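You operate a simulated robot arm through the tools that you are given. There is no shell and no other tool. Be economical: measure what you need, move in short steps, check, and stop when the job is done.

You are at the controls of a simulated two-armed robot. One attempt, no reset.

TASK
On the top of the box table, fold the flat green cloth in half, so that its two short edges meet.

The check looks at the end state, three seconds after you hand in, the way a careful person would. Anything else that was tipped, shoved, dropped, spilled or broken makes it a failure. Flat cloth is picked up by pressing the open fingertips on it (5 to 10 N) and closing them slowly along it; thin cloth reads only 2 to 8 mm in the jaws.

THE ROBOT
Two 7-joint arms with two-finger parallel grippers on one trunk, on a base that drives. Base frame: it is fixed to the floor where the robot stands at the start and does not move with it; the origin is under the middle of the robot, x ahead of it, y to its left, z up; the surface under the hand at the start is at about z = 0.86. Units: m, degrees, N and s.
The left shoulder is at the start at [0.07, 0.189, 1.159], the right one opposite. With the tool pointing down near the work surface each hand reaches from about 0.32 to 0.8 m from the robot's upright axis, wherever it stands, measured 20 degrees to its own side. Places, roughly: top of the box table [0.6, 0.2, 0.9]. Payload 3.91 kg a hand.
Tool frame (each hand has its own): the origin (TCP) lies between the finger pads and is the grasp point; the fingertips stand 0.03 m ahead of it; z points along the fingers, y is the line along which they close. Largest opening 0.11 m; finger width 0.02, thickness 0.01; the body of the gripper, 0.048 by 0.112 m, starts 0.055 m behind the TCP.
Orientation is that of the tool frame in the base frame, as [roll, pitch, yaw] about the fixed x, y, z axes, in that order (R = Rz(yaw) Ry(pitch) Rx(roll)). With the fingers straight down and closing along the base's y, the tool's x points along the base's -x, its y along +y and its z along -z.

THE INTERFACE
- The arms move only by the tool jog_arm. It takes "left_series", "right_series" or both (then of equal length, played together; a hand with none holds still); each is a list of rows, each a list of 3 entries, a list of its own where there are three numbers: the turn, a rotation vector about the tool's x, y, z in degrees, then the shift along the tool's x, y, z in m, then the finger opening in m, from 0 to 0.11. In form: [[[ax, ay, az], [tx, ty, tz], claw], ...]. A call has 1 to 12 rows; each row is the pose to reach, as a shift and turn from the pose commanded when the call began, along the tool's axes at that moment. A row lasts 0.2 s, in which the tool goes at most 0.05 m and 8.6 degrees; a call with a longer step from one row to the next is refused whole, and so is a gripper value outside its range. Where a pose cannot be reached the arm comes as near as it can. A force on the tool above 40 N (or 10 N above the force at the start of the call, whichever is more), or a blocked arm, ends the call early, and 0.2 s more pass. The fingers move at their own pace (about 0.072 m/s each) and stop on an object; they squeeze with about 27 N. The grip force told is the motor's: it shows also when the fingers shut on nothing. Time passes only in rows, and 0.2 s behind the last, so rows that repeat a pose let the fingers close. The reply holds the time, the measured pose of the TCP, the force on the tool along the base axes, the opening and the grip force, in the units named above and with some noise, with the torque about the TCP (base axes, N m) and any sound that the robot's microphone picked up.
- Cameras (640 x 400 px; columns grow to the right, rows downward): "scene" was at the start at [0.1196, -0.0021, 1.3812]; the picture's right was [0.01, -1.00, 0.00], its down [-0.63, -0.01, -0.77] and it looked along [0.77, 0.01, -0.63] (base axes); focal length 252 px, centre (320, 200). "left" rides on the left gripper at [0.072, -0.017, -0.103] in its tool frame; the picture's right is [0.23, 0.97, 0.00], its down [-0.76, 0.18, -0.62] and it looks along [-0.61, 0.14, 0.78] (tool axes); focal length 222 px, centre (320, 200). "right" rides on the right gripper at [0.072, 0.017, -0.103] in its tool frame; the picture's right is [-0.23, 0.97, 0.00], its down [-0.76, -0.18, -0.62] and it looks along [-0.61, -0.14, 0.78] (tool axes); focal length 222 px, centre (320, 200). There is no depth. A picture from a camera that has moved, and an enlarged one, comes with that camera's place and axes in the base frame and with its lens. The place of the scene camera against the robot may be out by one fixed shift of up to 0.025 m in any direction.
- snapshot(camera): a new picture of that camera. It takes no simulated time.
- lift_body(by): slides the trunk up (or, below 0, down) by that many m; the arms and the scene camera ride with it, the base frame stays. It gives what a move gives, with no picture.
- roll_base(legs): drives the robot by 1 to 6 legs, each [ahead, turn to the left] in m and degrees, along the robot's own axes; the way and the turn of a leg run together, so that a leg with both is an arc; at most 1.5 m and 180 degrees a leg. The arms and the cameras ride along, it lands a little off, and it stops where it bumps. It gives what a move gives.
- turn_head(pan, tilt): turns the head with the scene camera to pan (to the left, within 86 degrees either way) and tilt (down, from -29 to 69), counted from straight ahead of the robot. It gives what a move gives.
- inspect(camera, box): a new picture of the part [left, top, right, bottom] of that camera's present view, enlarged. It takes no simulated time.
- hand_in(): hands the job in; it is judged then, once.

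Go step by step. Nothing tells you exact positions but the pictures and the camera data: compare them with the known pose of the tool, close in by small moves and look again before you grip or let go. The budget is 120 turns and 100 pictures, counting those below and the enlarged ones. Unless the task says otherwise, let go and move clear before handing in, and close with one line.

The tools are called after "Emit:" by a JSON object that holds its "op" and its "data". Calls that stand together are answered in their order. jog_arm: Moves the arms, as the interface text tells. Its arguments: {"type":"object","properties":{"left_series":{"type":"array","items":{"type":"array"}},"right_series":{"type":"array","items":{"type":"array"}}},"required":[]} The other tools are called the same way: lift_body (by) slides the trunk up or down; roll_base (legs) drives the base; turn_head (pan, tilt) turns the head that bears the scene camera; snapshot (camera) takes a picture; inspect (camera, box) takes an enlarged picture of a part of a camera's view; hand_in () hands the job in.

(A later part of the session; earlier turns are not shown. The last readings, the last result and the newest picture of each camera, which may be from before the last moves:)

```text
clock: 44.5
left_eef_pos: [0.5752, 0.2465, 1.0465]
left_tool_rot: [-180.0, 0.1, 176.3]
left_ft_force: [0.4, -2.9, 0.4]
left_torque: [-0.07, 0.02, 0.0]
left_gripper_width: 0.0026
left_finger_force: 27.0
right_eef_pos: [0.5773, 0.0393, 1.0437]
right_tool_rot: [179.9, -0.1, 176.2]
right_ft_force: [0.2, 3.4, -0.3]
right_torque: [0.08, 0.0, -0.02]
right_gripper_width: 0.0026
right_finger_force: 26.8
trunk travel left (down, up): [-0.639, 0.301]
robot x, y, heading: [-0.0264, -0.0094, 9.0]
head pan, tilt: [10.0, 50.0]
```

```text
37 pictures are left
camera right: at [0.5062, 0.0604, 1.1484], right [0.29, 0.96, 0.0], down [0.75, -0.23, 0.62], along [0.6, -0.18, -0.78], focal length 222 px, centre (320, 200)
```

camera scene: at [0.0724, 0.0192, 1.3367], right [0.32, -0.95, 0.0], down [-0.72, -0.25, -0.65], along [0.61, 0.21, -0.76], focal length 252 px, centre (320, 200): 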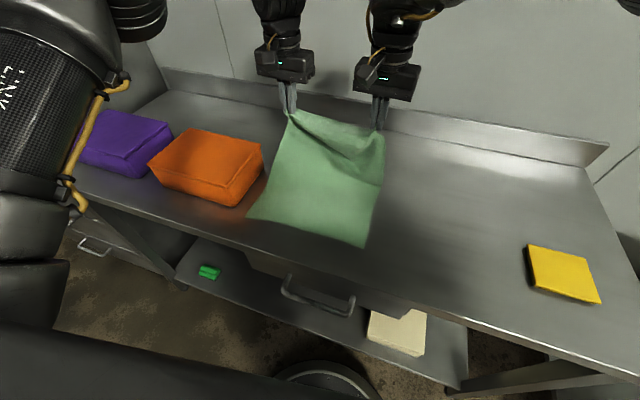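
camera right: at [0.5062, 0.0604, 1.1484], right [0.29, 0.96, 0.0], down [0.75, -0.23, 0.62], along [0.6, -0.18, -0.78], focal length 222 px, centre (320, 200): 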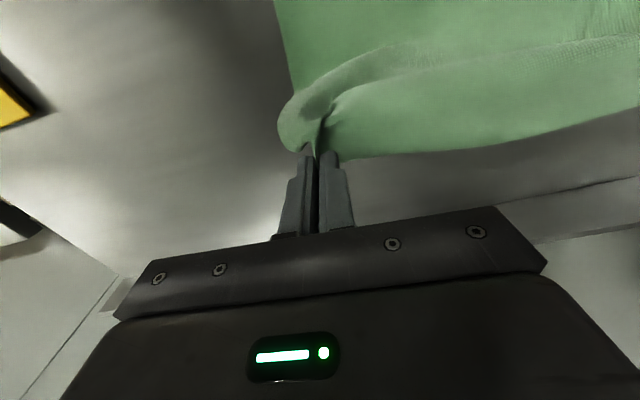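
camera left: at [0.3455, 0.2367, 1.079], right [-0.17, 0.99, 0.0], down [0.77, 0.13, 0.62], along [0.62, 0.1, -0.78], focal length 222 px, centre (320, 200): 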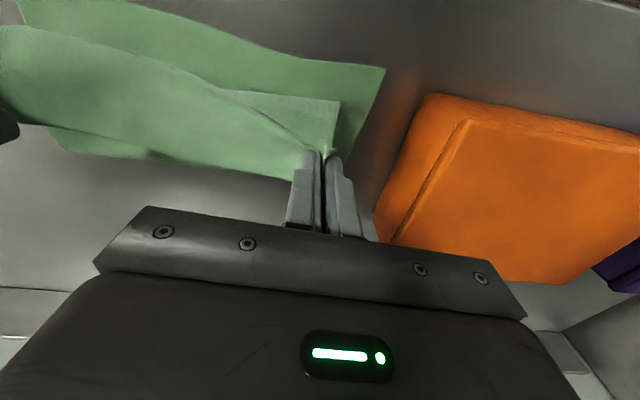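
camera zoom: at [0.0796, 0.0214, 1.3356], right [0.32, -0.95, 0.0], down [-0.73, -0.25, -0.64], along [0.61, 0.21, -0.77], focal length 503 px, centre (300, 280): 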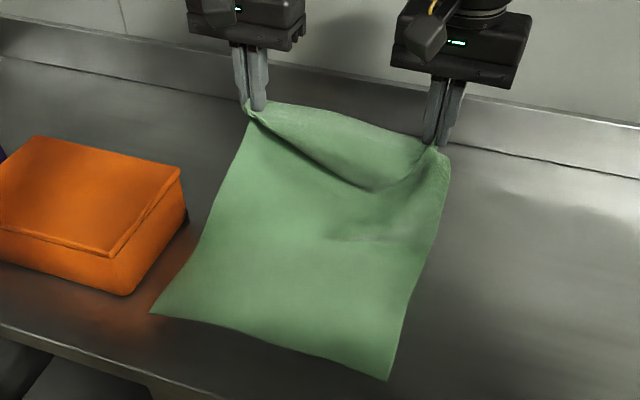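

The cloth is opened back to a crease line at x≈0.54 and held with light tension. Now I'll refold along a taut arc: first over the crease with the fingers tipping forward, then a short drive back.

Emit:
{"op": "jog_arm", "data": {"left_series": [[[0, -3, 0], [0.009, 0, 0], 0], [[0, -6, 0], [0.018, 0, 0.001], 0], [[0, -9, 0], [0.027, 0, 0.003], 0], [[0, -12, 0], [0.036, 0, 0.006], 0], [[0, -15, 0], [0.045, 0, 0.01], 0], [[0, -18, 0], [0.053, 0, 0.013], 0], [[0, -20, 0], [0.06, 0, 0.015], 0]], "right_series": [[[0, -3, 0], [0.011, 0.002, 0], 0], [[0, -6, 0], [0.022, 0.003, 0.001], 0], [[0, -9, 0], [0.033, 0.003, 0.003], 0], [[0, -12, 0], [0.044, 0.003, 0.006], 0], [[0, -15, 0], [0.055, 0.003, 0.01], 0], [[0, -18, 0], [0.066, 0.003, 0.013], 0], [[0, -20, 0], [0.078, 0.003, 0.015], 0]]}}

Emit:
{"op": "roll_base", "data": {"legs": [[-0.06, 0]]}}

Emit:
{"op": "inspect", "data": {"camera": "scene", "box": [230, 60, 430, 260]}}

```text
clock: 46.1
left_eef_pos: [0.5148, 0.2497, 1.0333]
left_tool_rot: [-180.0, 20.2, 176.5]
left_ft_force: [-0.5, 0.2, 0.3]
left_torque: [0.02, -0.02, 0.01]
left_gripper_width: 0.0027
left_finger_force: 26.9
right_eef_pos: [0.4987, 0.0456, 1.0287]
right_tool_rot: [-180.0, 20.2, 176.2]
right_ft_force: [0.7, 0.2, -0.3]
right_torque: [0.05, 0.01, 0.01]
right_gripper_width: 0.0022
right_finger_force: 26.8
trunk travel left (down, up): [-0.639, 0.301]
robot x, y, heading: [-0.0272, -0.0071, 8.6]
head pan, tilt: [10.0, 50.0]
```

```text
clock: 47.1
left_eef_pos: [0.456, 0.2414, 1.0328]
left_tool_rot: [-179.8, 20.0, 176.6]
left_ft_force: [0.2, -0.4, 0.5]
left_torque: [-0.01, 0.01, 0.0]
left_gripper_width: 0.0022
left_finger_force: 27.4
right_eef_pos: [0.4408, 0.0368, 1.0293]
right_tool_rot: [179.9, 20.0, 176.4]
right_ft_force: [0.2, 0.3, 0.7]
right_torque: [0.01, -0.03, 0.02]
right_gripper_width: 0.0024
right_finger_force: 26.7
trunk travel left (down, up): [-0.639, 0.301]
robot x, y, heading: [-0.0873, -0.0174, 9.1]
head pan, tilt: [10.0, 50.0]
```

```text
2.00 times, centred on (330, 160) of scene
camera zoom: at [0.02, 0.0117, 1.3357], right [0.33, -0.95, 0.0], down [-0.72, -0.25, -0.64], along [0.61, 0.21, -0.77], focal length 503 px, centre (300, 280)
```

zoom: 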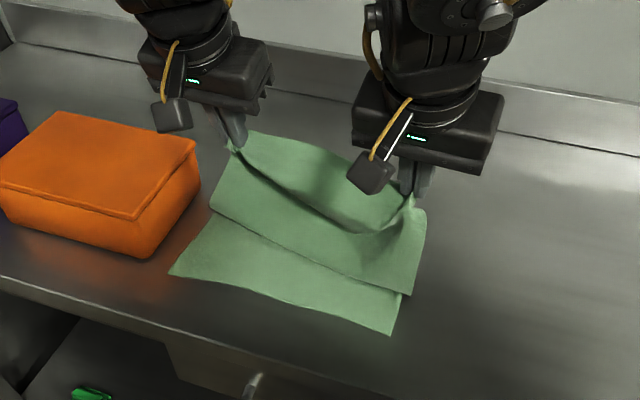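

Good news: the cloth hangs from the hands with its true far edge straight and square, about 10 cm below the grip on the near side. So I'll carry on until that hanging edge touches down on the near edge, then lay the hands down forward so that it lies flat.

Emit:
{"op": "jog_arm", "data": {"left_series": [[[0, 0, 0], [0.011, 0.0044, 0.001], 0], [[0, 0, 0], [0.022, 0.0088, 0.002], 0], [[0, 0, 0], [0.034, 0.013, 0.003], 0], [[0, 0, 0], [0.0455, 0.0175, 0.0048], 0]], "right_series": [[[0, 0, 0], [0.011, 0.0044, 0.001], 0], [[0, 0, 0], [0.022, 0.0088, 0.002], 0], [[0, 0, 0], [0.034, 0.013, 0.003], 0], [[0, 0, 0], [0.0455, 0.0175, 0.0048], 0]]}}

Emit:
{"op": "roll_base", "data": {"legs": [[-0.045, 0]]}}

Emit:
{"op": "inspect", "data": {"camera": "scene", "box": [200, 80, 420, 260]}}

```text
clock: 48.1
left_eef_pos: [0.4166, 0.2626, 1.0117]
left_tool_rot: [-180.0, 20.1, 176.5]
left_ft_force: [0.0, -0.1, -0.3]
left_torque: [-0.04, -0.02, 0.01]
left_gripper_width: 0.0022
left_finger_force: 26.9
right_eef_pos: [0.4004, 0.0582, 1.0088]
right_tool_rot: [179.9, 20.1, 176.3]
right_ft_force: [-0.5, 0.7, 0.6]
right_torque: [0.02, -0.01, 0.01]
right_gripper_width: 0.0025
right_finger_force: 26.9
trunk travel left (down, up): [-0.639, 0.301]
robot x, y, heading: [-0.0864, -0.0177, 9.4]
head pan, tilt: [10.0, 50.0]
```

```text
clock: 49.0
left_eef_pos: [0.3748, 0.2541, 1.0133]
left_tool_rot: [-180.0, 19.9, 176.5]
left_ft_force: [0.3, 0.5, -1.0]
left_torque: [-0.01, -0.01, 0.02]
left_gripper_width: 0.0025
left_finger_force: 26.7
right_eef_pos: [0.3568, 0.0515, 1.0085]
right_tool_rot: [180.0, 20.0, 176.2]
right_ft_force: [0.3, 1.2, 1.0]
right_torque: [0.02, -0.01, -0.01]
right_gripper_width: 0.0023
right_finger_force: 27.1
trunk travel left (down, up): [-0.639, 0.301]
robot x, y, heading: [-0.1322, -0.026, 8.9]
head pan, tilt: [10.0, 50.0]
```

```text
2.22 times, centred on (310, 170) of scene
camera zoom: at [-0.0234, 0.0046, 1.3356], right [0.33, -0.95, 0.0], down [-0.73, -0.25, -0.64], along [0.61, 0.21, -0.77], focal length 559 px, centre (342, 267)
```

zoom: 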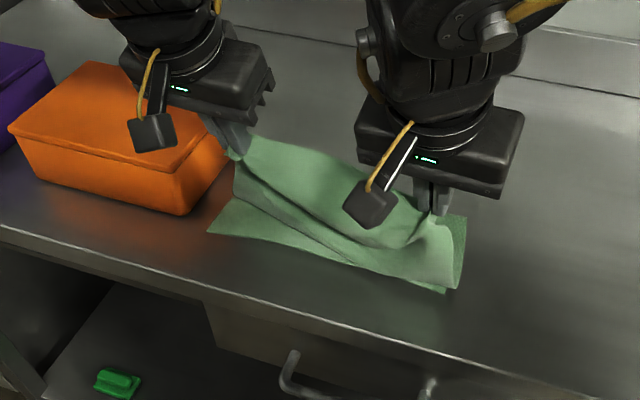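

The right end of the hanging edge is already at the near-right corner; the left end is still about 6 cm high. I'll lower each hand so the edge just touches down.

Emit:
{"op": "jog_arm", "data": {"left_series": [[[0, 0, 0], [0.0045, 0.003, 0.012], 0], [[0, 0, 0], [0.009, 0.006, 0.025], 0], [[0, 0, 0], [0.0135, 0.008, 0.037], 0], [[0, 0, 0], [0.018, 0.008, 0.049], 0]], "right_series": [[[0, 0, 0], [0.0018, 0.003, 0.005], 0], [[0, 0, 0], [0.0036, 0.006, 0.01], 0], [[0, 0, 0], [0.0054, 0.008, 0.015], 0], [[0, 0, 0], [0.0072, 0.008, 0.02], 0]]}}

Emit:
{"op": "inspect", "data": {"camera": "scene", "box": [200, 80, 420, 260]}}

Emit:
{"op": "snapshot", "data": {"camera": "left"}}

```text
clock: 50.0
left_eef_pos: [0.3737, 0.2614, 0.9599]
left_tool_rot: [-179.8, 20.0, 176.5]
left_ft_force: [-0.4, -0.2, 0.3]
left_torque: [0.03, -0.01, 0.01]
left_gripper_width: 0.0025
left_finger_force: 27.7
right_eef_pos: [0.357, 0.0587, 0.9868]
right_tool_rot: [179.9, 20.1, 176.2]
right_ft_force: [0.3, 0.5, -0.6]
right_torque: [-0.01, -0.02, 0.0]
right_gripper_width: 0.0024
right_finger_force: 26.7
trunk travel left (down, up): [-0.639, 0.301]
robot x, y, heading: [-0.1293, -0.0242, 9.0]
head pan, tilt: [10.0, 50.0]
```

```text
2.22 times, centred on (310, 170) of scene
camera zoom: at [-0.0238, 0.0044, 1.3357], right [0.33, -0.95, 0.0], down [-0.73, -0.25, -0.64], along [0.61, 0.21, -0.77], focal length 559 px, centre (342, 267)
```

zoom: 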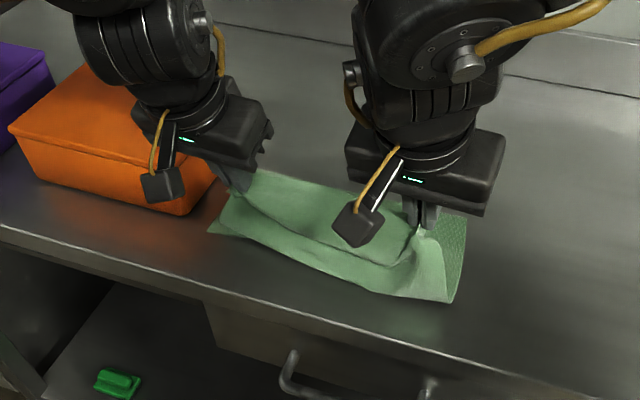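

```text
33 pictures are left
camera left: at [0.2702, 0.2502, 1.0319], right [-0.15, 0.99, -0.08], down [0.51, 0.15, 0.85], along [0.85, 0.09, -0.53], focal length 222 px, centre (320, 200)
```

left: 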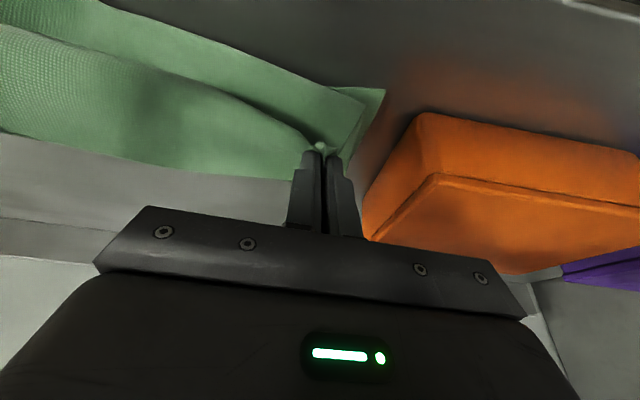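

Emit:
{"op": "inspect", "data": {"camera": "right", "box": [200, 20, 440, 180]}}

```text
2.50 times, centred on (320, 100) of right
camera zoom: at [0.2558, 0.0823, 1.0596], right [0.28, 0.96, 0.08], down [0.49, -0.21, 0.85], along [0.83, -0.19, -0.53], focal length 555 px, centre (320, 450)
```

zoom: 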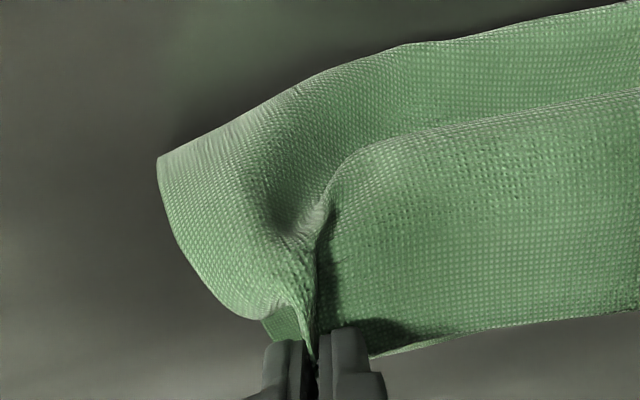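

Both ends of the far edge now rest within about 1 cm of the near corners. I'll hold that edge in place by swinging the hands forward and down about it, in two stages.

Emit:
{"op": "jog_arm", "data": {"left_series": [[[0, 0, 0], [0.008, 0.0075, -0.0029], 0], [[0, 0, 0], [-0.0026, 0.0082, 0.0031], 0], [[0, 0, 0], [-0.0094, 0.0087, 0.0077], 0], [[0, 0, 0], [-0.017, 0.0094, 0.0158], 0], [[0, 0, 0], [-0.0225, 0.0099, 0.0241], 0], [[0, 0, 0], [-0.0286, 0.0106, 0.0423], 0]], "right_series": [[[0, 0, 0], [0.0003, 0.005, 0], 0], [[0, 0, 0], [-0.01, 0.0058, 0.0068], 0], [[0, 0, 0], [-0.0189, 0.0064, 0.0143], 0], [[0, 0, 0], [-0.0272, 0.0071, 0.0237], 0], [[0, 0, 0], [-0.0335, 0.0077, 0.0325], 0], [[0, 0, 0], [-0.0442, 0.0088, 0.0555], 0]]}}

Emit:
{"op": "inspect", "data": {"camera": "scene", "box": [200, 80, 420, 260]}}

Emit:
{"op": "snapshot", "data": {"camera": "left"}}

```text
clock: 51.4
left_eef_pos: [0.4183, 0.2704, 0.9287]
left_tool_rot: [-180.0, 20.0, 176.4]
left_ft_force: [-0.6, -4.4, -0.3]
left_torque: [-0.05, 0.04, -0.05]
left_gripper_width: 0.0027
left_finger_force: 27.6
right_eef_pos: [0.4202, 0.0622, 0.9482]
right_tool_rot: [179.9, 19.8, 176.2]
right_ft_force: [0.9, 3.5, -0.2]
right_torque: [0.11, 0.02, 0.06]
right_gripper_width: 0.0024
right_finger_force: 27.0
trunk travel left (down, up): [-0.639, 0.301]
robot x, y, heading: [-0.1293, -0.0247, 8.9]
head pan, tilt: [10.0, 50.0]
```

```text
2.22 times, centred on (310, 170) of scene
camera zoom: at [-0.0227, 0.0046, 1.3356], right [0.33, -0.95, 0.0], down [-0.73, -0.25, -0.64], along [0.61, 0.21, -0.77], focal length 559 px, centre (342, 267)
```

zoom: 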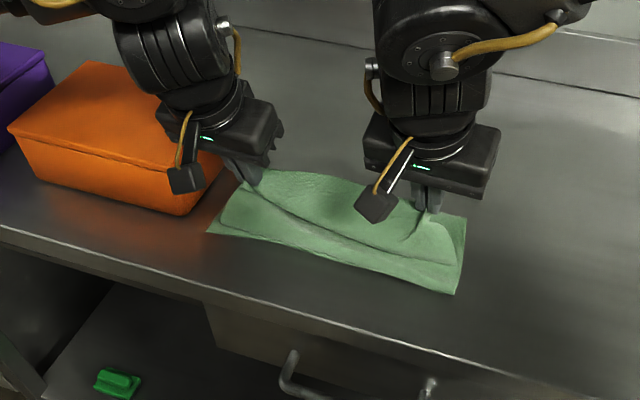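

```text
30 pictures are left
camera left: at [0.3139, 0.2606, 1.0003], right [-0.15, 0.99, -0.08], down [0.51, 0.15, 0.85], along [0.84, 0.09, -0.53], focal length 222 px, centre (320, 200)
```

left: 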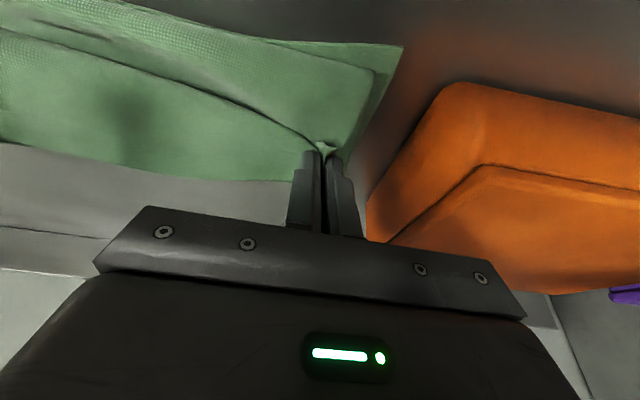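

The right end slid forward about 4 cm and the left about 1.5 cm, since the free flap is shorter than I took it (about 7 and 6 cm). I'll lift back up and set the edge down again at the near edge.

Emit:
{"op": "jog_arm", "data": {"left_series": [[[0, 0, 0], [0.0026, -0.0006, -0.0222], 0], [[0, 0, 0], [0.0239, -0.0022, -0.0363], 0], [[0, 0, 0], [0.0474, -0.0038, -0.0449], 0], [[0, 0, 0], [0.0488, -0.0038, -0.0412], 0], [[0, 0, 0], [0.0488, -0.0038, -0.0412], 0]], "right_series": [[[0, 0, 0], [0.0057, 0.002, -0.0286], 0], [[0, 0, 0], [0.0304, 0.0002, -0.0482], 0], [[0, 0, 0], [0.0603, -0.0017, -0.0538], 0], [[0, 0, 0], [0.0655, -0.0017, -0.0397], 0], [[0, 0, 0], [0.0655, -0.0017, -0.0397], 0]]}}

Emit:
{"op": "snapshot", "data": {"camera": "right"}}

Emit:
{"op": "snapshot", "data": {"camera": "left"}}

```text
clock: 52.6
left_eef_pos: [0.354, 0.2697, 0.9529]
left_tool_rot: [180.0, 20.2, 176.4]
left_ft_force: [0.2, -0.8, 0.8]
left_torque: [0.0, 0.0, -0.01]
left_gripper_width: 0.0024
left_finger_force: 27.1
right_eef_pos: [0.3419, 0.0645, 0.9664]
right_tool_rot: [179.9, 20.1, 176.2]
right_ft_force: [-0.7, 0.5, -0.2]
right_torque: [0.04, 0.02, 0.02]
right_gripper_width: 0.0025
right_finger_force: 27.1
trunk travel left (down, up): [-0.639, 0.301]
robot x, y, heading: [-0.1347, -0.0235, 9.0]
head pan, tilt: [10.0, 50.0]
```

```text
29 pictures are left
camera right: at [0.2402, 0.0895, 1.038], right [0.28, 0.96, 0.08], down [0.49, -0.21, 0.85], along [0.83, -0.19, -0.53], focal length 222 px, centre (320, 200)
```

right: 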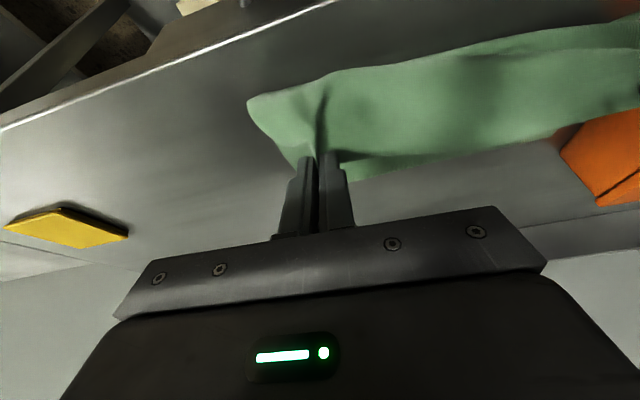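

```text
28 pictures are left
camera left: at [0.2501, 0.2599, 1.0242], right [-0.15, 0.99, -0.08], down [0.51, 0.15, 0.85], along [0.85, 0.09, -0.53], focal length 222 px, centre (320, 200)
```

left: 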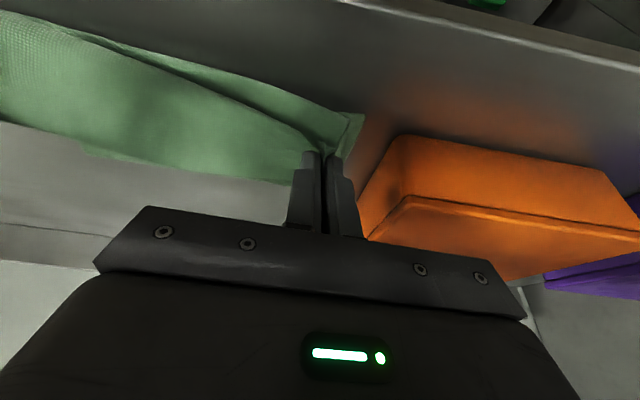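

Both ends of the edge sit at the near corners again. I'll repeat the swing with the corrected radii.

Emit:
{"op": "jog_arm", "data": {"left_series": [[[0, 0, 0], [-0.0085, 0.0006, 0.005], 0], [[0, 0, 0], [-0.0171, 0.0013, 0.0115], 0], [[0, 0, 0], [-0.029, 0.0023, 0.0255], 0], [[0, 0, 0], [-0.0361, 0.003, 0.0408], 0], [[0, 0, 0], [-0.0392, 0.0035, 0.0558], 0], [[0, 0, 0], [-0.0382, 0.0037, 0.0671], 0], [[0, 0, 0], [-0.0382, 0.0037, 0.0671], 0]], "right_series": [[[0, 0, 0], [-0.0066, 0.0005, 0.005], 0], [[0, 0, 0], [-0.0133, 0.001, 0.0102], 0], [[0, 0, 0], [-0.0252, 0.002, 0.0241], 0], [[0, 0, 0], [-0.0339, 0.0029, 0.0411], 0], [[0, 0, 0], [-0.0378, 0.0035, 0.0595], 0], [[0, 0, 0], [-0.0374, 0.0038, 0.0753], 0], [[0, 0, 0], [-0.0363, 0.0039, 0.0813], 0]]}}

Emit:
{"op": "inspect", "data": {"camera": "scene", "box": [200, 100, 420, 240]}}

Emit:
{"op": "snapshot", "data": {"camera": "right"}}

Emit:
{"op": "snapshot", "data": {"camera": "left"}}

```text
clock: 54.2
left_eef_pos: [0.4142, 0.2685, 0.9025]
left_tool_rot: [-180.0, 20.1, 176.4]
left_ft_force: [0.1, 0.0, 0.8]
left_torque: [0.01, -0.01, 0.02]
left_gripper_width: 0.0025
left_finger_force: 26.8
right_eef_pos: [0.4035, 0.0656, 0.9031]
right_tool_rot: [179.9, 20.1, 176.3]
right_ft_force: [1.0, -0.9, 0.5]
right_torque: [0.01, 0.0, 0.02]
right_gripper_width: 0.0026
right_finger_force: 27.3
trunk travel left (down, up): [-0.639, 0.301]
robot x, y, heading: [-0.1288, -0.0219, 9.3]
head pan, tilt: [10.0, 50.0]
```

```text
2.86 times, centred on (310, 170) of scene
camera zoom: at [-0.0256, 0.0039, 1.3359], right [0.33, -0.95, 0.0], down [-0.72, -0.25, -0.64], along [0.61, 0.21, -0.77], focal length 719 px, centre (349, 286)
```

zoom: 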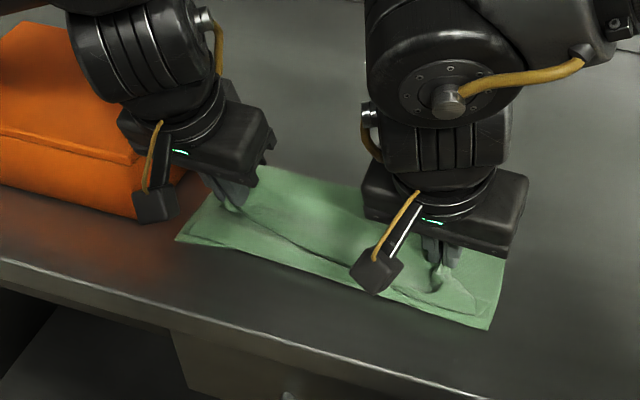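

```text
26 pictures are left
camera right: at [0.3016, 0.0904, 0.975], right [0.28, 0.96, 0.08], down [0.49, -0.21, 0.85], along [0.83, -0.19, -0.53], focal length 222 px, centre (320, 200)
```

right: 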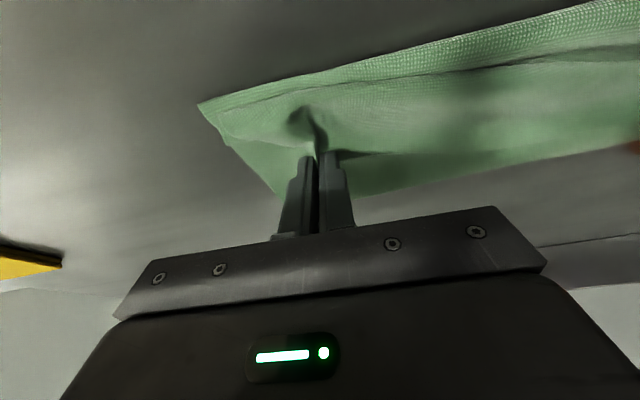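

```text
25 pictures are left
camera left: at [0.3095, 0.2596, 0.9738], right [-0.15, 0.99, -0.08], down [0.51, 0.15, 0.85], along [0.85, 0.09, -0.53], focal length 222 px, centre (320, 200)
```

left: 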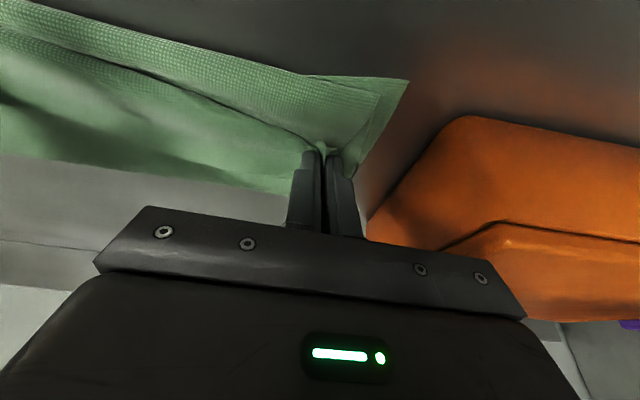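

The far edge now lies within about 1 cm of the near edge over its whole length, pointing the right way. The spare cloth stands as a bulge towards the crease. I'll release gently, lift straight up and see what remains to smooth.

Emit:
{"op": "jog_arm", "data": {"left_series": [[[0, 0, 0], [0.009, 0, -0.003], 0], [[0, 0, 0], [0.009, 0, -0.003], 0.008], [[0, 0, 0], [0.009, 0, -0.003], 0.016], [[0, 0, 0], [0.009, 0, -0.003], 0.024], [[0, 0, 0], [0.009, 0, -0.003], 0.03], [[0, 0, 0], [0.005, 0, -0.02], 0.03], [[0, 0, 0], [0, 0, -0.05], 0.03], [[0, 5, 0], [0, 0, -0.08], 0.03], [[0, 10, 0], [0, 0, -0.11], 0.03], [[0, 15, 0], [0.02, 0, -0.14], 0.03], [[0, 20, 0], [0.04, 0, -0.16], 0.03]], "right_series": [[[0, 0, 0], [0.009, 0, -0.003], 0], [[0, 0, 0], [0.009, 0, -0.003], 0.008], [[0, 0, 0], [0.009, 0, -0.003], 0.016], [[0, 0, 0], [0.009, 0, -0.003], 0.024], [[0, 0, 0], [0.009, 0, -0.003], 0.03], [[0, 0, 0], [0.005, 0, -0.02], 0.03], [[0, 0, 0], [0, 0, -0.05], 0.03], [[0, 5, 0], [0, 0, -0.08], 0.03], [[0, 10, 0], [0, -0.03, -0.11], 0.03], [[0, 15, 0], [0, -0.06, -0.14], 0.03], [[0, 20, 0], [0, -0.1, -0.16], 0.03]]}}

Emit:
{"op": "inspect", "data": {"camera": "scene", "box": [230, 130, 410, 240]}}

Emit:
{"op": "snapshot", "data": {"camera": "left"}}

```text
clock: 56.6
left_eef_pos: [0.325, 0.2727, 1.0424]
left_tool_rot: [179.9, 0.0, 176.4]
left_ft_force: [0.3, 0.4, -0.6]
left_torque: [0.04, -0.01, 0.0]
left_gripper_width: 0.0301
left_finger_force: 0.0
right_eef_pos: [0.3408, -0.0333, 1.0542]
right_tool_rot: [179.7, 0.1, 176.3]
right_ft_force: [0.7, -0.1, -0.1]
right_torque: [0.03, 0.01, 0.01]
right_gripper_width: 0.03
right_finger_force: 0.1
trunk travel left (down, up): [-0.639, 0.301]
robot x, y, heading: [-0.1352, -0.0246, 9.2]
head pan, tilt: [10.0, 50.0]
```

```text
3.56 times, centred on (320, 185) of scene
camera zoom: at [-0.0259, 0.001, 1.336], right [0.33, -0.95, 0.0], down [-0.72, -0.25, -0.64], along [0.61, 0.21, -0.77], focal length 894 px, centre (320, 253)
```

zoom: 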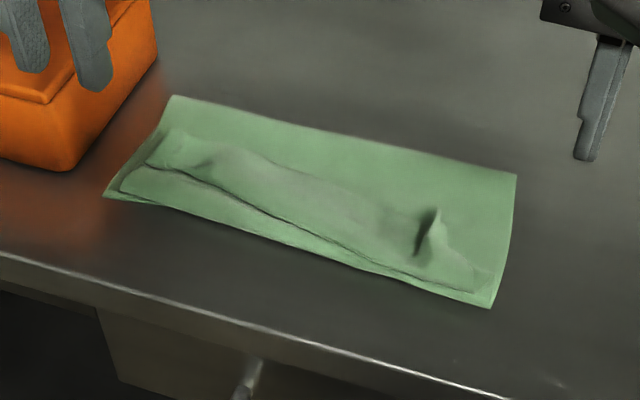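

```text
23 pictures are left
camera left: at [0.2513, 0.2598, 1.1445], right [-0.17, 0.99, 0.0], down [0.77, 0.13, 0.62], along [0.61, 0.1, -0.78], focal length 222 px, centre (320, 200)
```

left: 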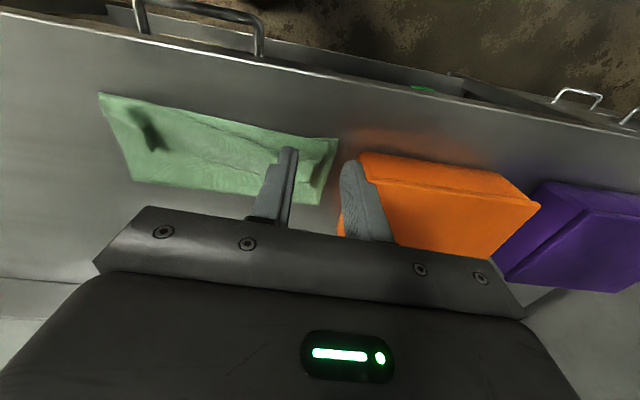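

It is neat to look at, but the folded piece is only 0.12 m deep, so there's a hidden pleat: the crease lies at x≈0.46 rather than 0.54. I have to re-take the true far edge (now on top, near x≈0.36–0.39), open it back up and fold it on a taut arc. I'll hover over it for a close look.

Emit:
{"op": "jog_arm", "data": {"left_series": [[[0, 0, 0], [-0.018, -0.0035, 0.02], 0.04], [[0, 0, 0], [-0.036, -0.007, 0.04], 0.04], [[0, 0, 0], [-0.054, -0.0105, 0.066], 0.04], [[0, 0, 0], [-0.071, -0.0137, 0.092], 0.04], [[0, 0, 0], [-0.071, -0.0137, 0.092], 0.04]], "right_series": [[[0, 0, 0], [-0.006, 0.021, 0.025], 0.04], [[0, 0, 0], [-0.012, 0.042, 0.05], 0.04], [[0, 0, 0], [-0.018, 0.063, 0.078], 0.04], [[0, 0, 0], [-0.0237, 0.0827, 0.104], 0.04], [[0, 0, 0], [-0.0237, 0.0827, 0.104], 0.04]]}}

Emit:
{"op": "inspect", "data": {"camera": "left", "box": [150, 50, 420, 220]}}

Emit:
{"op": "inspect", "data": {"camera": "right", "box": [220, 40, 490, 210]}}

```text
clock: 57.8
left_eef_pos: [0.3926, 0.2566, 0.9489]
left_tool_rot: [-180.0, 0.2, 176.5]
left_ft_force: [-0.5, -0.3, 0.2]
left_torque: [0.01, 0.0, 0.03]
left_gripper_width: 0.0401
left_finger_force: 0.0
right_eef_pos: [0.3727, 0.0504, 0.9486]
right_tool_rot: [179.8, 0.3, 176.3]
right_ft_force: [-0.5, 0.0, 0.5]
right_torque: [0.0, -0.03, 0.01]
right_gripper_width: 0.0399
right_finger_force: 0.0
trunk travel left (down, up): [-0.639, 0.301]
robot x, y, heading: [-0.1309, -0.0227, 8.8]
head pan, tilt: [10.0, 50.0]
```

```text
2.35 times, centred on (285, 135) of left
camera zoom: at [0.3194, 0.2452, 1.0504], right [-0.17, 0.99, 0.0], down [0.77, 0.13, 0.63], along [0.62, 0.1, -0.78], focal length 523 px, centre (402, 353)
```

zoom: 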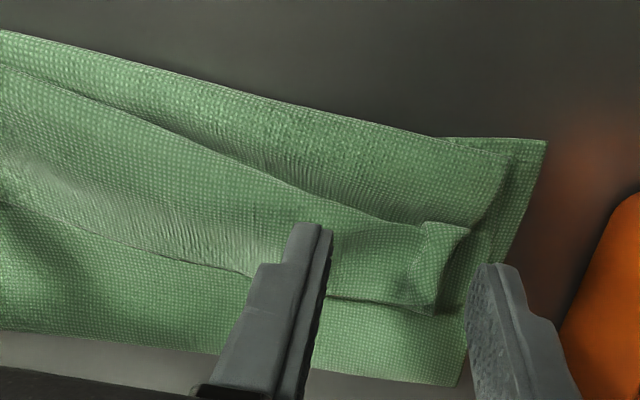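

```text
2.35 times, centred on (355, 125) of right
camera zoom: at [0.3023, 0.0723, 1.0515], right [0.29, 0.96, 0.0], down [0.75, -0.23, 0.62], along [0.6, -0.18, -0.78], focal length 523 px, centre (238, 376)
```

zoom: 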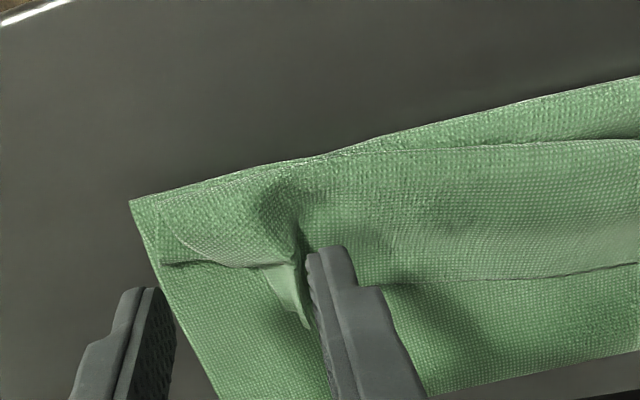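

The close views show the far edge actually lies well on the near edge; the spare cloth is a pleat lying on top, around x≈0.37–0.44. So I only need to lift that pleat and carry it forward to the true fold line at x≈0.54. I'll position both hands over the pleat and lower to just above it.

Emit:
{"op": "jog_arm", "data": {"left_series": [[[0, 0, 0], [-0.0134, -0.01, 0], 0.04], [[0, 0, 0], [-0.0267, -0.02, 0], 0.04], [[0, 0, 0], [-0.0267, -0.02, 0.02], 0.04], [[0, 0, 0], [-0.0267, -0.02, 0.04], 0.04], [[0, 0, 0], [-0.0267, -0.02, 0.05], 0.04], [[0, 0, 0], [-0.0267, -0.02, 0.053], 0.04]], "right_series": [[[0, 0, 0], [-0.007, 0.024, 0], 0.04], [[0, 0, 0], [-0.0143, 0.0486, 0], 0.04], [[0, 0, 0], [-0.0143, 0.0486, 0.02], 0.04], [[0, 0, 0], [-0.0143, 0.0486, 0.04], 0.04], [[0, 0, 0], [-0.0143, 0.0486, 0.05], 0.04], [[0, 0, 0], [-0.0143, 0.0486, 0.053], 0.04]]}}

```text
clock: 59.2
left_eef_pos: [0.4176, 0.2365, 0.896]
left_tool_rot: [180.0, 0.2, 176.4]
left_ft_force: [0.7, 0.3, 5.6]
left_torque: [0.14, -0.03, -0.05]
left_gripper_width: 0.04
left_finger_force: 0.1
right_eef_pos: [0.3907, 0.0993, 0.8947]
right_tool_rot: [179.9, 0.0, 176.4]
right_ft_force: [0.1, -0.5, 0.7]
right_torque: [-0.03, 0.02, -0.01]
right_gripper_width: 0.0401
right_finger_force: 0.8
trunk travel left (down, up): [-0.639, 0.301]
robot x, y, heading: [-0.1348, -0.0238, 8.9]
head pan, tilt: [10.0, 50.0]
```

Left touches with 5.6 N; right needs about 1.5 mm more. I'll press and close slowly, then lift a little.

Emit:
{"op": "jog_arm", "data": {"left_series": [[[0, 0, 0], [0, 0, 0], 0.04], [[0, 0, 0], [0, 0, 0], 0.034], [[0, 0, 0], [0, 0, 0], 0.028], [[0, 0, 0], [0, 0, 0], 0.022], [[0, 0, 0], [0, 0, 0], 0.016], [[0, 0, 0], [0, 0, 0], 0.01], [[0, 0, 0], [0, 0, 0], 0.004], [[0, 0, 0], [0, 0, 0], 0.0], [[0, 0, 0], [0, 0, 0], 0.0], [[0, 0, 0], [-0.003, 0, -0.012], 0.0], [[0, 0, 0], [-0.008, 0, -0.025], 0.0], [[0, 0, 0], [-0.016, 0, -0.04], 0.0]], "right_series": [[[0, 0, 0], [0, 0, 0.0017], 0.04], [[0, 0, 0], [0, 0, 0.0017], 0.034], [[0, 0, 0], [0, 0, 0.0017], 0.028], [[0, 0, 0], [0, 0, 0.0017], 0.022], [[0, 0, 0], [0, 0, 0.0017], 0.016], [[0, 0, 0], [0, 0, 0.0017], 0.01], [[0, 0, 0], [0, 0, 0.0017], 0.004], [[0, 0, 0], [0, 0, 0.0017], 0.0], [[0, 0, 0], [0, 0, 0.0017], 0.0], [[0, 0, 0], [-0.003, 0, -0.012], 0.0], [[0, 0, 0], [-0.008, 0, -0.025], 0.0], [[0, 0, 0], [-0.016, 0, -0.04], 0.0]]}}

Emit:
{"op": "inspect", "data": {"camera": "scene", "box": [220, 100, 420, 240]}}

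Emit:
{"op": "snapshot", "data": {"camera": "left"}}

Emit:
{"op": "snapshot", "data": {"camera": "right"}}

```text
clock: 61.8
left_eef_pos: [0.4349, 0.2339, 0.9346]
left_tool_rot: [-179.9, 0.2, 176.3]
left_ft_force: [-2.8, -14.9, 0.2]
left_torque: [-0.44, 0.07, -0.01]
left_gripper_width: 0.002
left_finger_force: 27.0
right_eef_pos: [0.4061, 0.0973, 0.9356]
right_tool_rot: [179.7, 0.0, 176.4]
right_ft_force: [2.3, 14.6, -0.2]
right_torque: [0.46, -0.08, 0.09]
right_gripper_width: 0.0075
right_finger_force: 27.1
trunk travel left (down, up): [-0.639, 0.301]
robot x, y, heading: [-0.1314, -0.0235, 9.0]
head pan, tilt: [10.0, 50.0]
```

```text
2.86 times, centred on (320, 170) of scene
camera zoom: at [-0.0255, 0.0035, 1.3358], right [0.33, -0.95, 0.0], down [-0.72, -0.25, -0.64], along [0.61, 0.21, -0.77], focal length 719 px, centre (320, 286)
```

zoom: 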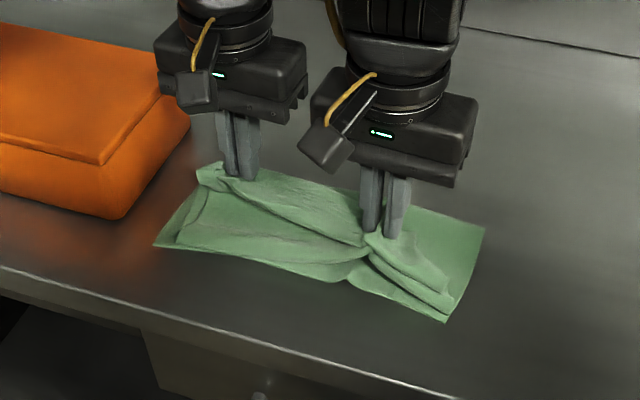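

```text
19 pictures are left
camera left: at [0.3611, 0.2215, 1.0366], right [-0.16, 0.99, 0.0], down [0.77, 0.13, 0.62], along [0.62, 0.1, -0.78], focal length 222 px, centre (320, 200)
```

left: 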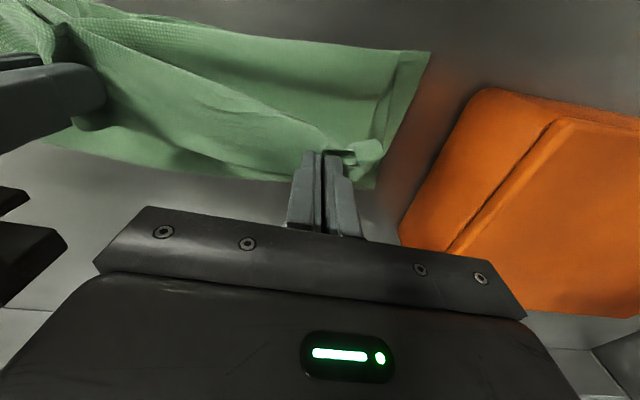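

```text
18 pictures are left
camera right: at [0.3344, 0.118, 1.0383], right [0.29, 0.96, 0.0], down [0.75, -0.23, 0.62], along [0.6, -0.18, -0.78], focal length 222 px, centre (320, 200)
```

right: 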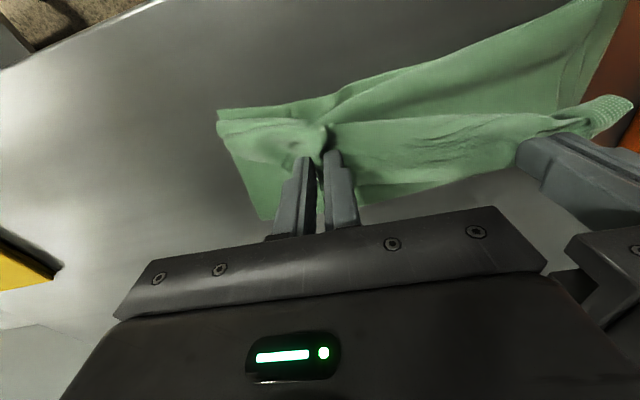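

The right hand took several layers at once and the cloth is strained sideways. I'll lower the hands again, let the right one go, and take the right hand out of the way to look.

Emit:
{"op": "jog_arm", "data": {"left_series": [[[0, 0, 0], [0.004, -0.006, 0.01], 0.0], [[0, 0, 0], [0.01, -0.008, 0.022], 0.0], [[0, 0, 0], [0.016, -0.008, 0.03], 0.0], [[0, 0, 0], [0.016, -0.008, 0.03], 0.0], [[0, 0, 0], [0.016, -0.008, 0.03], 0.0], [[0, 0, 0], [0.016, -0.008, 0.03], 0.0], [[0, 0, 0], [0.016, -0.008, 0.03], 0.0], [[0, 0, 0], [0.016, -0.008, 0.03], 0.0], [[0, 0, 0], [0.016, -0.008, 0.03], 0.0], [[0, 0, 0], [0.016, -0.008, 0.03], 0.0]], "right_series": [[[0, 0, 0], [0.004, 0.004, 0.013], 0.0], [[0, 0, 0], [0.01, 0.004, 0.027], 0.0], [[0, 0, 0], [0.016, 0, 0.037], 0.0], [[0, 0, 0], [0.016, 0, 0.037], 0.01], [[0, 0, 0], [0.016, 0, 0.037], 0.024], [[0, 0, 0], [0.016, 0, 0.037], 0.04], [[0, 0, 0], [0.016, 0, 0.01], 0.04], [[0, 0, 0], [0.016, 0, -0.035], 0.04], [[0, 0, 0], [0.016, -0.04, -0.055], 0.04], [[0, 0, 0], [0.016, -0.085, -0.07], 0.04]]}}

Emit:
{"op": "inspect", "data": {"camera": "scene", "box": [220, 120, 420, 240]}}

```text
clock: 64.0
left_eef_pos: [0.4161, 0.2263, 0.9048]
left_tool_rot: [179.9, 0.1, 176.3]
left_ft_force: [0.3, -0.6, -0.5]
left_torque: [0.02, 0.0, 0.02]
left_gripper_width: 0.0021
left_finger_force: 26.4
right_eef_pos: [0.3828, 0.011, 1.0024]
right_tool_rot: [179.8, 0.0, 176.3]
right_ft_force: [-0.2, 0.2, 0.6]
right_torque: [0.02, 0.01, 0.0]
right_gripper_width: 0.0399
right_finger_force: 0.0
trunk travel left (down, up): [-0.639, 0.301]
robot x, y, heading: [-0.1318, -0.024, 9.1]
head pan, tilt: [10.0, 50.0]
```

```text
3.20 times, centred on (320, 180) of scene
camera zoom: at [-0.0256, 0.0013, 1.336], right [0.32, -0.95, 0.0], down [-0.72, -0.25, -0.64], along [0.61, 0.21, -0.77], focal length 805 px, centre (320, 264)
```

zoom: 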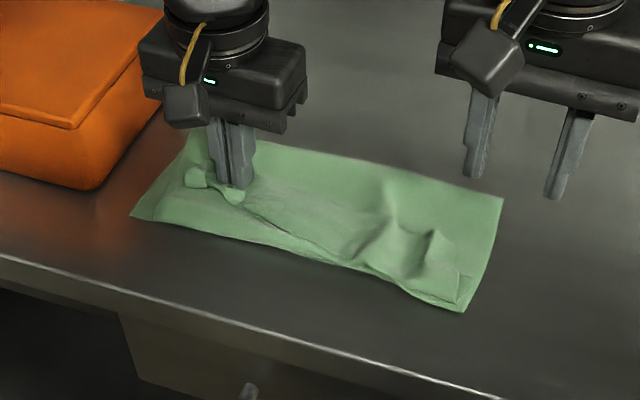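

The cloth recovered. Best is to re-take the true far edge, of which a strip lies exposed along the near edge. I'll release the left hand, and hover both just over that strip.

Emit:
{"op": "jog_arm", "data": {"left_series": [[[0, 0, 0], [0, 0, 0.003], 0.008], [[0, 0, 0], [0, 0, 0.003], 0.02], [[0, 0, 0], [0, 0, 0.003], 0.034], [[0, 0, 0], [0, 0, -0.02], 0.034], [[0, 0, 0], [0.01, 0.01, -0.045], 0.034], [[0, 0, 0], [0.03, 0.03, -0.05], 0.034], [[0, 0, 0], [0.037, 0.035, -0.045], 0.034]], "right_series": [[[0, 0, 0], [0.004, 0.004, 0], 0.034], [[0, 0, 0], [0.008, 0.008, 0], 0.034], [[0, 0, 0], [0.012, 0.013, 0], 0.034], [[0, 0, 0], [0.015, 0.018, 0.01], 0.034], [[0, 0, 0], [0.018, 0.023, 0.02], 0.034], [[0, 0, 0], [0.02, 0.03, 0.04], 0.034], [[0, 0, 0], [0.022, 0.034, 0.052], 0.034]]}}

Emit:
{"op": "inspect", "data": {"camera": "left", "box": [120, 50, 420, 230]}}

Emit:
{"op": "inspect", "data": {"camera": "right", "box": [220, 50, 490, 220]}}

```text
clock: 65.6
left_eef_pos: [0.3841, 0.2615, 0.9472]
left_tool_rot: [-179.9, 0.0, 176.4]
left_ft_force: [0.3, -0.4, -0.4]
left_torque: [0.01, 0.03, 0.01]
left_gripper_width: 0.0339
left_finger_force: 0.0
right_eef_pos: [0.3635, 0.0483, 0.953]
right_tool_rot: [179.7, 0.2, 176.4]
right_ft_force: [-0.3, -0.1, 0.2]
right_torque: [-0.02, 0.02, -0.04]
right_gripper_width: 0.034
right_finger_force: 0.1
trunk travel left (down, up): [-0.639, 0.301]
robot x, y, heading: [-0.1323, -0.0251, 9.0]
head pan, tilt: [10.0, 50.0]
```

```text
2.13 times, centred on (270, 140) of left
camera zoom: at [0.31, 0.25, 1.0508], right [-0.17, 0.99, 0.0], down [0.77, 0.13, 0.62], along [0.62, 0.1, -0.78], focal length 474 px, centre (427, 328)
```

zoom: 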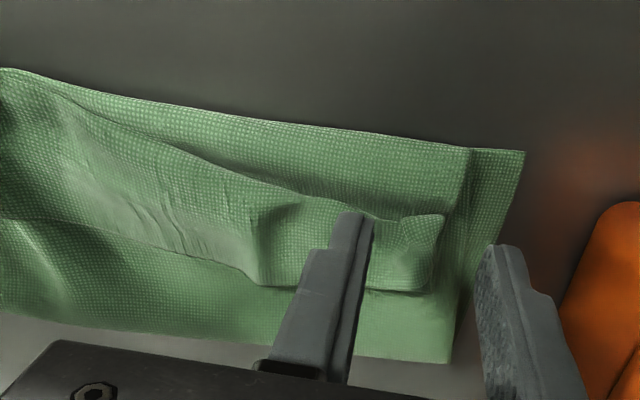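

```text
2.35 times, centred on (355, 135) of right
camera zoom: at [0.2927, 0.0709, 1.0561], right [0.29, 0.96, 0.0], down [0.75, -0.23, 0.62], along [0.6, -0.18, -0.78], focal length 523 px, centre (238, 353)
```

zoom: 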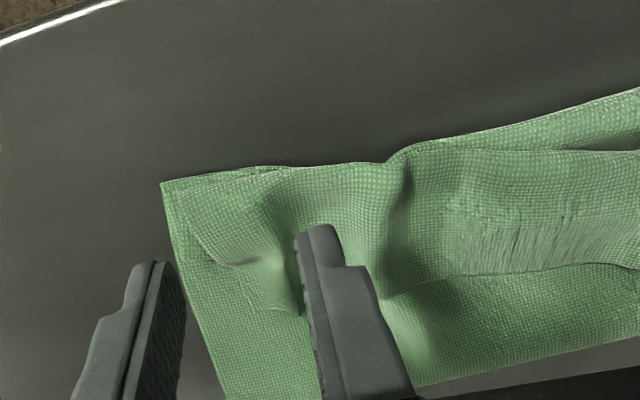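

Very clear: the far edge lies along the near edge with about 3 cm of it exposed at both ends. I'll lower both hands onto that strip just inside the edge.

Emit:
{"op": "jog_arm", "data": {"left_series": [[[0, 0, 0], [0.0052, -0.0139, 0.01], 0.034], [[0, 0, 0], [0.0052, -0.0139, 0.03], 0.034], [[0, 0, 0], [0.0052, -0.0139, 0.045], 0.034], [[0, 0, 0], [0.0052, -0.0139, 0.0525], 0.034], [[0, 0, 0], [0.0052, -0.0139, 0.0535], 0.034]], "right_series": [[[0, 0, 0], [-0.0031, -0.002, 0.015], 0.034], [[0, 0, 0], [-0.0031, -0.002, 0.035], 0.034], [[0, 0, 0], [-0.0031, -0.002, 0.05], 0.034], [[0, 0, 0], [-0.0031, -0.002, 0.058], 0.034], [[0, 0, 0], [-0.0031, -0.002, 0.059], 0.034]]}}

```text
clock: 66.8
left_eef_pos: [0.3758, 0.2501, 0.8964]
left_tool_rot: [-179.9, 0.1, 176.4]
left_ft_force: [-0.5, -0.3, 0.2]
left_torque: [0.0, 0.05, -0.02]
left_gripper_width: 0.034
left_finger_force: 0.0
right_eef_pos: [0.3676, 0.0492, 0.8956]
right_tool_rot: [179.8, 0.1, 176.3]
right_ft_force: [-0.6, 0.3, 4.8]
right_torque: [-0.03, 0.0, -0.01]
right_gripper_width: 0.0339
right_finger_force: 0.1
trunk travel left (down, up): [-0.639, 0.301]
robot x, y, heading: [-0.1312, -0.0269, 8.8]
head pan, tilt: [10.0, 50.0]
```

Emit:
{"op": "jog_arm", "data": {"left_series": [[[0, 0, 0], [0, -0.002, 0.002], 0.034], [[0, 0, 0], [0, -0.002, 0.0032], 0.034]]}}

```text
clock: 67.4
left_eef_pos: [0.3759, 0.2492, 0.8937]
left_tool_rot: [-180.0, 0.1, 176.5]
left_ft_force: [-0.1, -0.6, 1.7]
left_torque: [0.03, 0.0, 0.01]
left_gripper_width: 0.0341
left_finger_force: 0.1
right_eef_pos: [0.3673, 0.0481, 0.895]
right_tool_rot: [179.9, 0.1, 176.3]
right_ft_force: [-0.4, 0.9, 5.1]
right_torque: [-0.02, 0.0, 0.01]
right_gripper_width: 0.0336
right_finger_force: 0.1
trunk travel left (down, up): [-0.639, 0.301]
robot x, y, heading: [-0.13, -0.023, 9.2]
head pan, tilt: [10.0, 50.0]
```

Right presses with 5 N, left 1.7 N. I'll add under a millimetre on the left, close both slowly, and lift by 4 cm while easing the hands together.

Emit:
{"op": "jog_arm", "data": {"left_series": [[[0, 0, 0], [0, 0, 0.0008], 0.034], [[0, 0, 0], [0, 0, 0.0008], 0.028], [[0, 0, 0], [0, 0, 0.0008], 0.022], [[0, 0, 0], [0, 0, 0.0008], 0.016], [[0, 0, 0], [0, 0, 0.0008], 0.01], [[0, 0, 0], [0, 0, 0.0008], 0.004], [[0, 0, 0], [0, 0, 0.0008], 0.0], [[0, 0, 0], [0, 0, 0.0008], 0.0], [[0, 0, 0], [0, -0.003, -0.008], 0.0], [[0, 0, 0], [-0.003, -0.004, -0.02], 0.0], [[0, 0, 0], [-0.008, -0.004, -0.03], 0.0], [[0, 0, 0], [-0.013, -0.004, -0.04], 0.0]], "right_series": [[[0, 0, 0], [0, 0, 0], 0.034], [[0, 0, 0], [0, 0, 0], 0.028], [[0, 0, 0], [0, 0, 0], 0.022], [[0, 0, 0], [0, 0, 0], 0.016], [[0, 0, 0], [0, 0, 0], 0.01], [[0, 0, 0], [0, 0, 0], 0.004], [[0, 0, 0], [0, 0, 0], 0.0], [[0, 0, 0], [0, 0, 0], 0.0], [[0, 0, 0], [0, 0.003, -0.008], 0.0], [[0, 0, 0], [-0.003, 0.004, -0.02], 0.0], [[0, 0, 0], [-0.008, 0.004, -0.03], 0.0], [[0, 0, 0], [-0.013, 0.004, -0.04], 0.0]]}}

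Emit:
{"op": "inspect", "data": {"camera": "scene", "box": [220, 100, 420, 240]}}

```text
clock: 70.0
left_eef_pos: [0.3885, 0.2444, 0.9324]
left_tool_rot: [-180.0, 0.1, 176.3]
left_ft_force: [-0.4, 0.3, -0.2]
left_torque: [-0.01, 0.01, -0.03]
left_gripper_width: 0.003
left_finger_force: 26.7
right_eef_pos: [0.3806, 0.0505, 0.9346]
right_tool_rot: [179.8, 0.0, 176.3]
right_ft_force: [-0.2, -0.4, 0.3]
right_torque: [0.0, -0.01, 0.03]
right_gripper_width: 0.0032
right_finger_force: 26.8
trunk travel left (down, up): [-0.639, 0.301]
robot x, y, heading: [-0.1301, -0.0217, 8.8]
head pan, tilt: [10.0, 50.0]
```

```text
2.86 times, centred on (320, 170) of scene
camera zoom: at [-0.0256, 0.0035, 1.3359], right [0.33, -0.95, 0.0], down [-0.72, -0.25, -0.64], along [0.61, 0.21, -0.77], focal length 719 px, centre (320, 286)
```

zoom: 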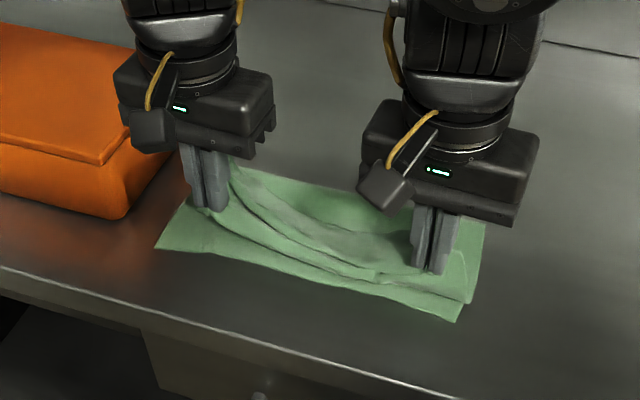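

Both hands hold just the far edge, and the lower layer lies undisturbed. I'll lift it up and drive forward to open the cloth past the fold line.

Emit:
{"op": "jog_arm", "data": {"left_series": [[[0, 0, 0], [-0.01, 0, -0.015], 0], [[0, 0, 0], [-0.02, 0, -0.03], 0], [[0, 0, 0], [-0.03, 0, -0.046], 0], [[0, 0, 0], [-0.04, 0, -0.062], 0], [[0, 0, 0], [-0.05, 0, -0.078], 0], [[0, 0, 0], [-0.06, 0, -0.094], 0], [[0, 0, 0], [-0.07, 0, -0.11], 0], [[0, 0, 0], [-0.08, 0, -0.125], 0]], "right_series": [[[0, 0, 0], [-0.01, -0.002, -0.015], 0], [[0, 0, 0], [-0.02, -0.004, -0.03], 0], [[0, 0, 0], [-0.03, -0.004, -0.046], 0], [[0, 0, 0], [-0.04, -0.004, -0.062], 0], [[0, 0, 0], [-0.05, -0.004, -0.078], 0], [[0, 0, 0], [-0.06, -0.004, -0.094], 0], [[0, 0, 0], [-0.07, -0.004, -0.11], 0], [[0, 0, 0], [-0.08, -0.004, -0.125], 0]]}}

Emit:
{"op": "roll_base", "data": {"legs": [[0.12, 0]]}}

Emit:
{"op": "inspect", "data": {"camera": "scene", "box": [230, 60, 430, 260]}}

```text
clock: 71.8
left_eef_pos: [0.4694, 0.2375, 1.0589]
left_tool_rot: [-180.0, 0.1, 176.1]
left_ft_force: [0.0, -1.4, -0.5]
left_torque: [0.01, -0.02, -0.03]
left_gripper_width: 0.0029
left_finger_force: 27.0
right_eef_pos: [0.4601, 0.0407, 1.0594]
right_tool_rot: [179.9, 0.1, 176.3]
right_ft_force: [-0.5, 0.3, 1.0]
right_torque: [0.03, -0.01, 0.02]
right_gripper_width: 0.0032
right_finger_force: 26.9
trunk travel left (down, up): [-0.639, 0.301]
robot x, y, heading: [-0.1313, -0.0243, 9.0]
head pan, tilt: [10.0, 50.0]
```

```text
clock: 73.1
left_eef_pos: [0.5896, 0.2605, 1.0601]
left_tool_rot: [179.9, 0.1, 176.5]
left_ft_force: [0.2, -0.4, 0.1]
left_torque: [-0.02, 0.0, 0.02]
left_gripper_width: 0.003
left_finger_force: 27.4
right_eef_pos: [0.5827, 0.0625, 1.0595]
right_tool_rot: [179.8, 0.2, 176.5]
right_ft_force: [-0.2, 0.2, 0.3]
right_torque: [0.04, 0.0, -0.02]
right_gripper_width: 0.003
right_finger_force: 26.9
trunk travel left (down, up): [-0.639, 0.301]
robot x, y, heading: [-0.0094, -0.0057, 9.3]
head pan, tilt: [10.0, 50.0]
```

```text
2.00 times, centred on (330, 160) of scene
camera zoom: at [0.0961, 0.0237, 1.336], right [0.33, -0.94, 0.0], down [-0.72, -0.25, -0.64], along [0.61, 0.21, -0.77], focal length 503 px, centre (300, 280)
```

zoom: 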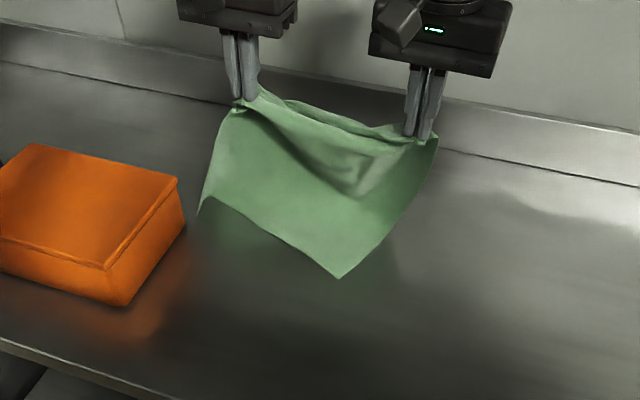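

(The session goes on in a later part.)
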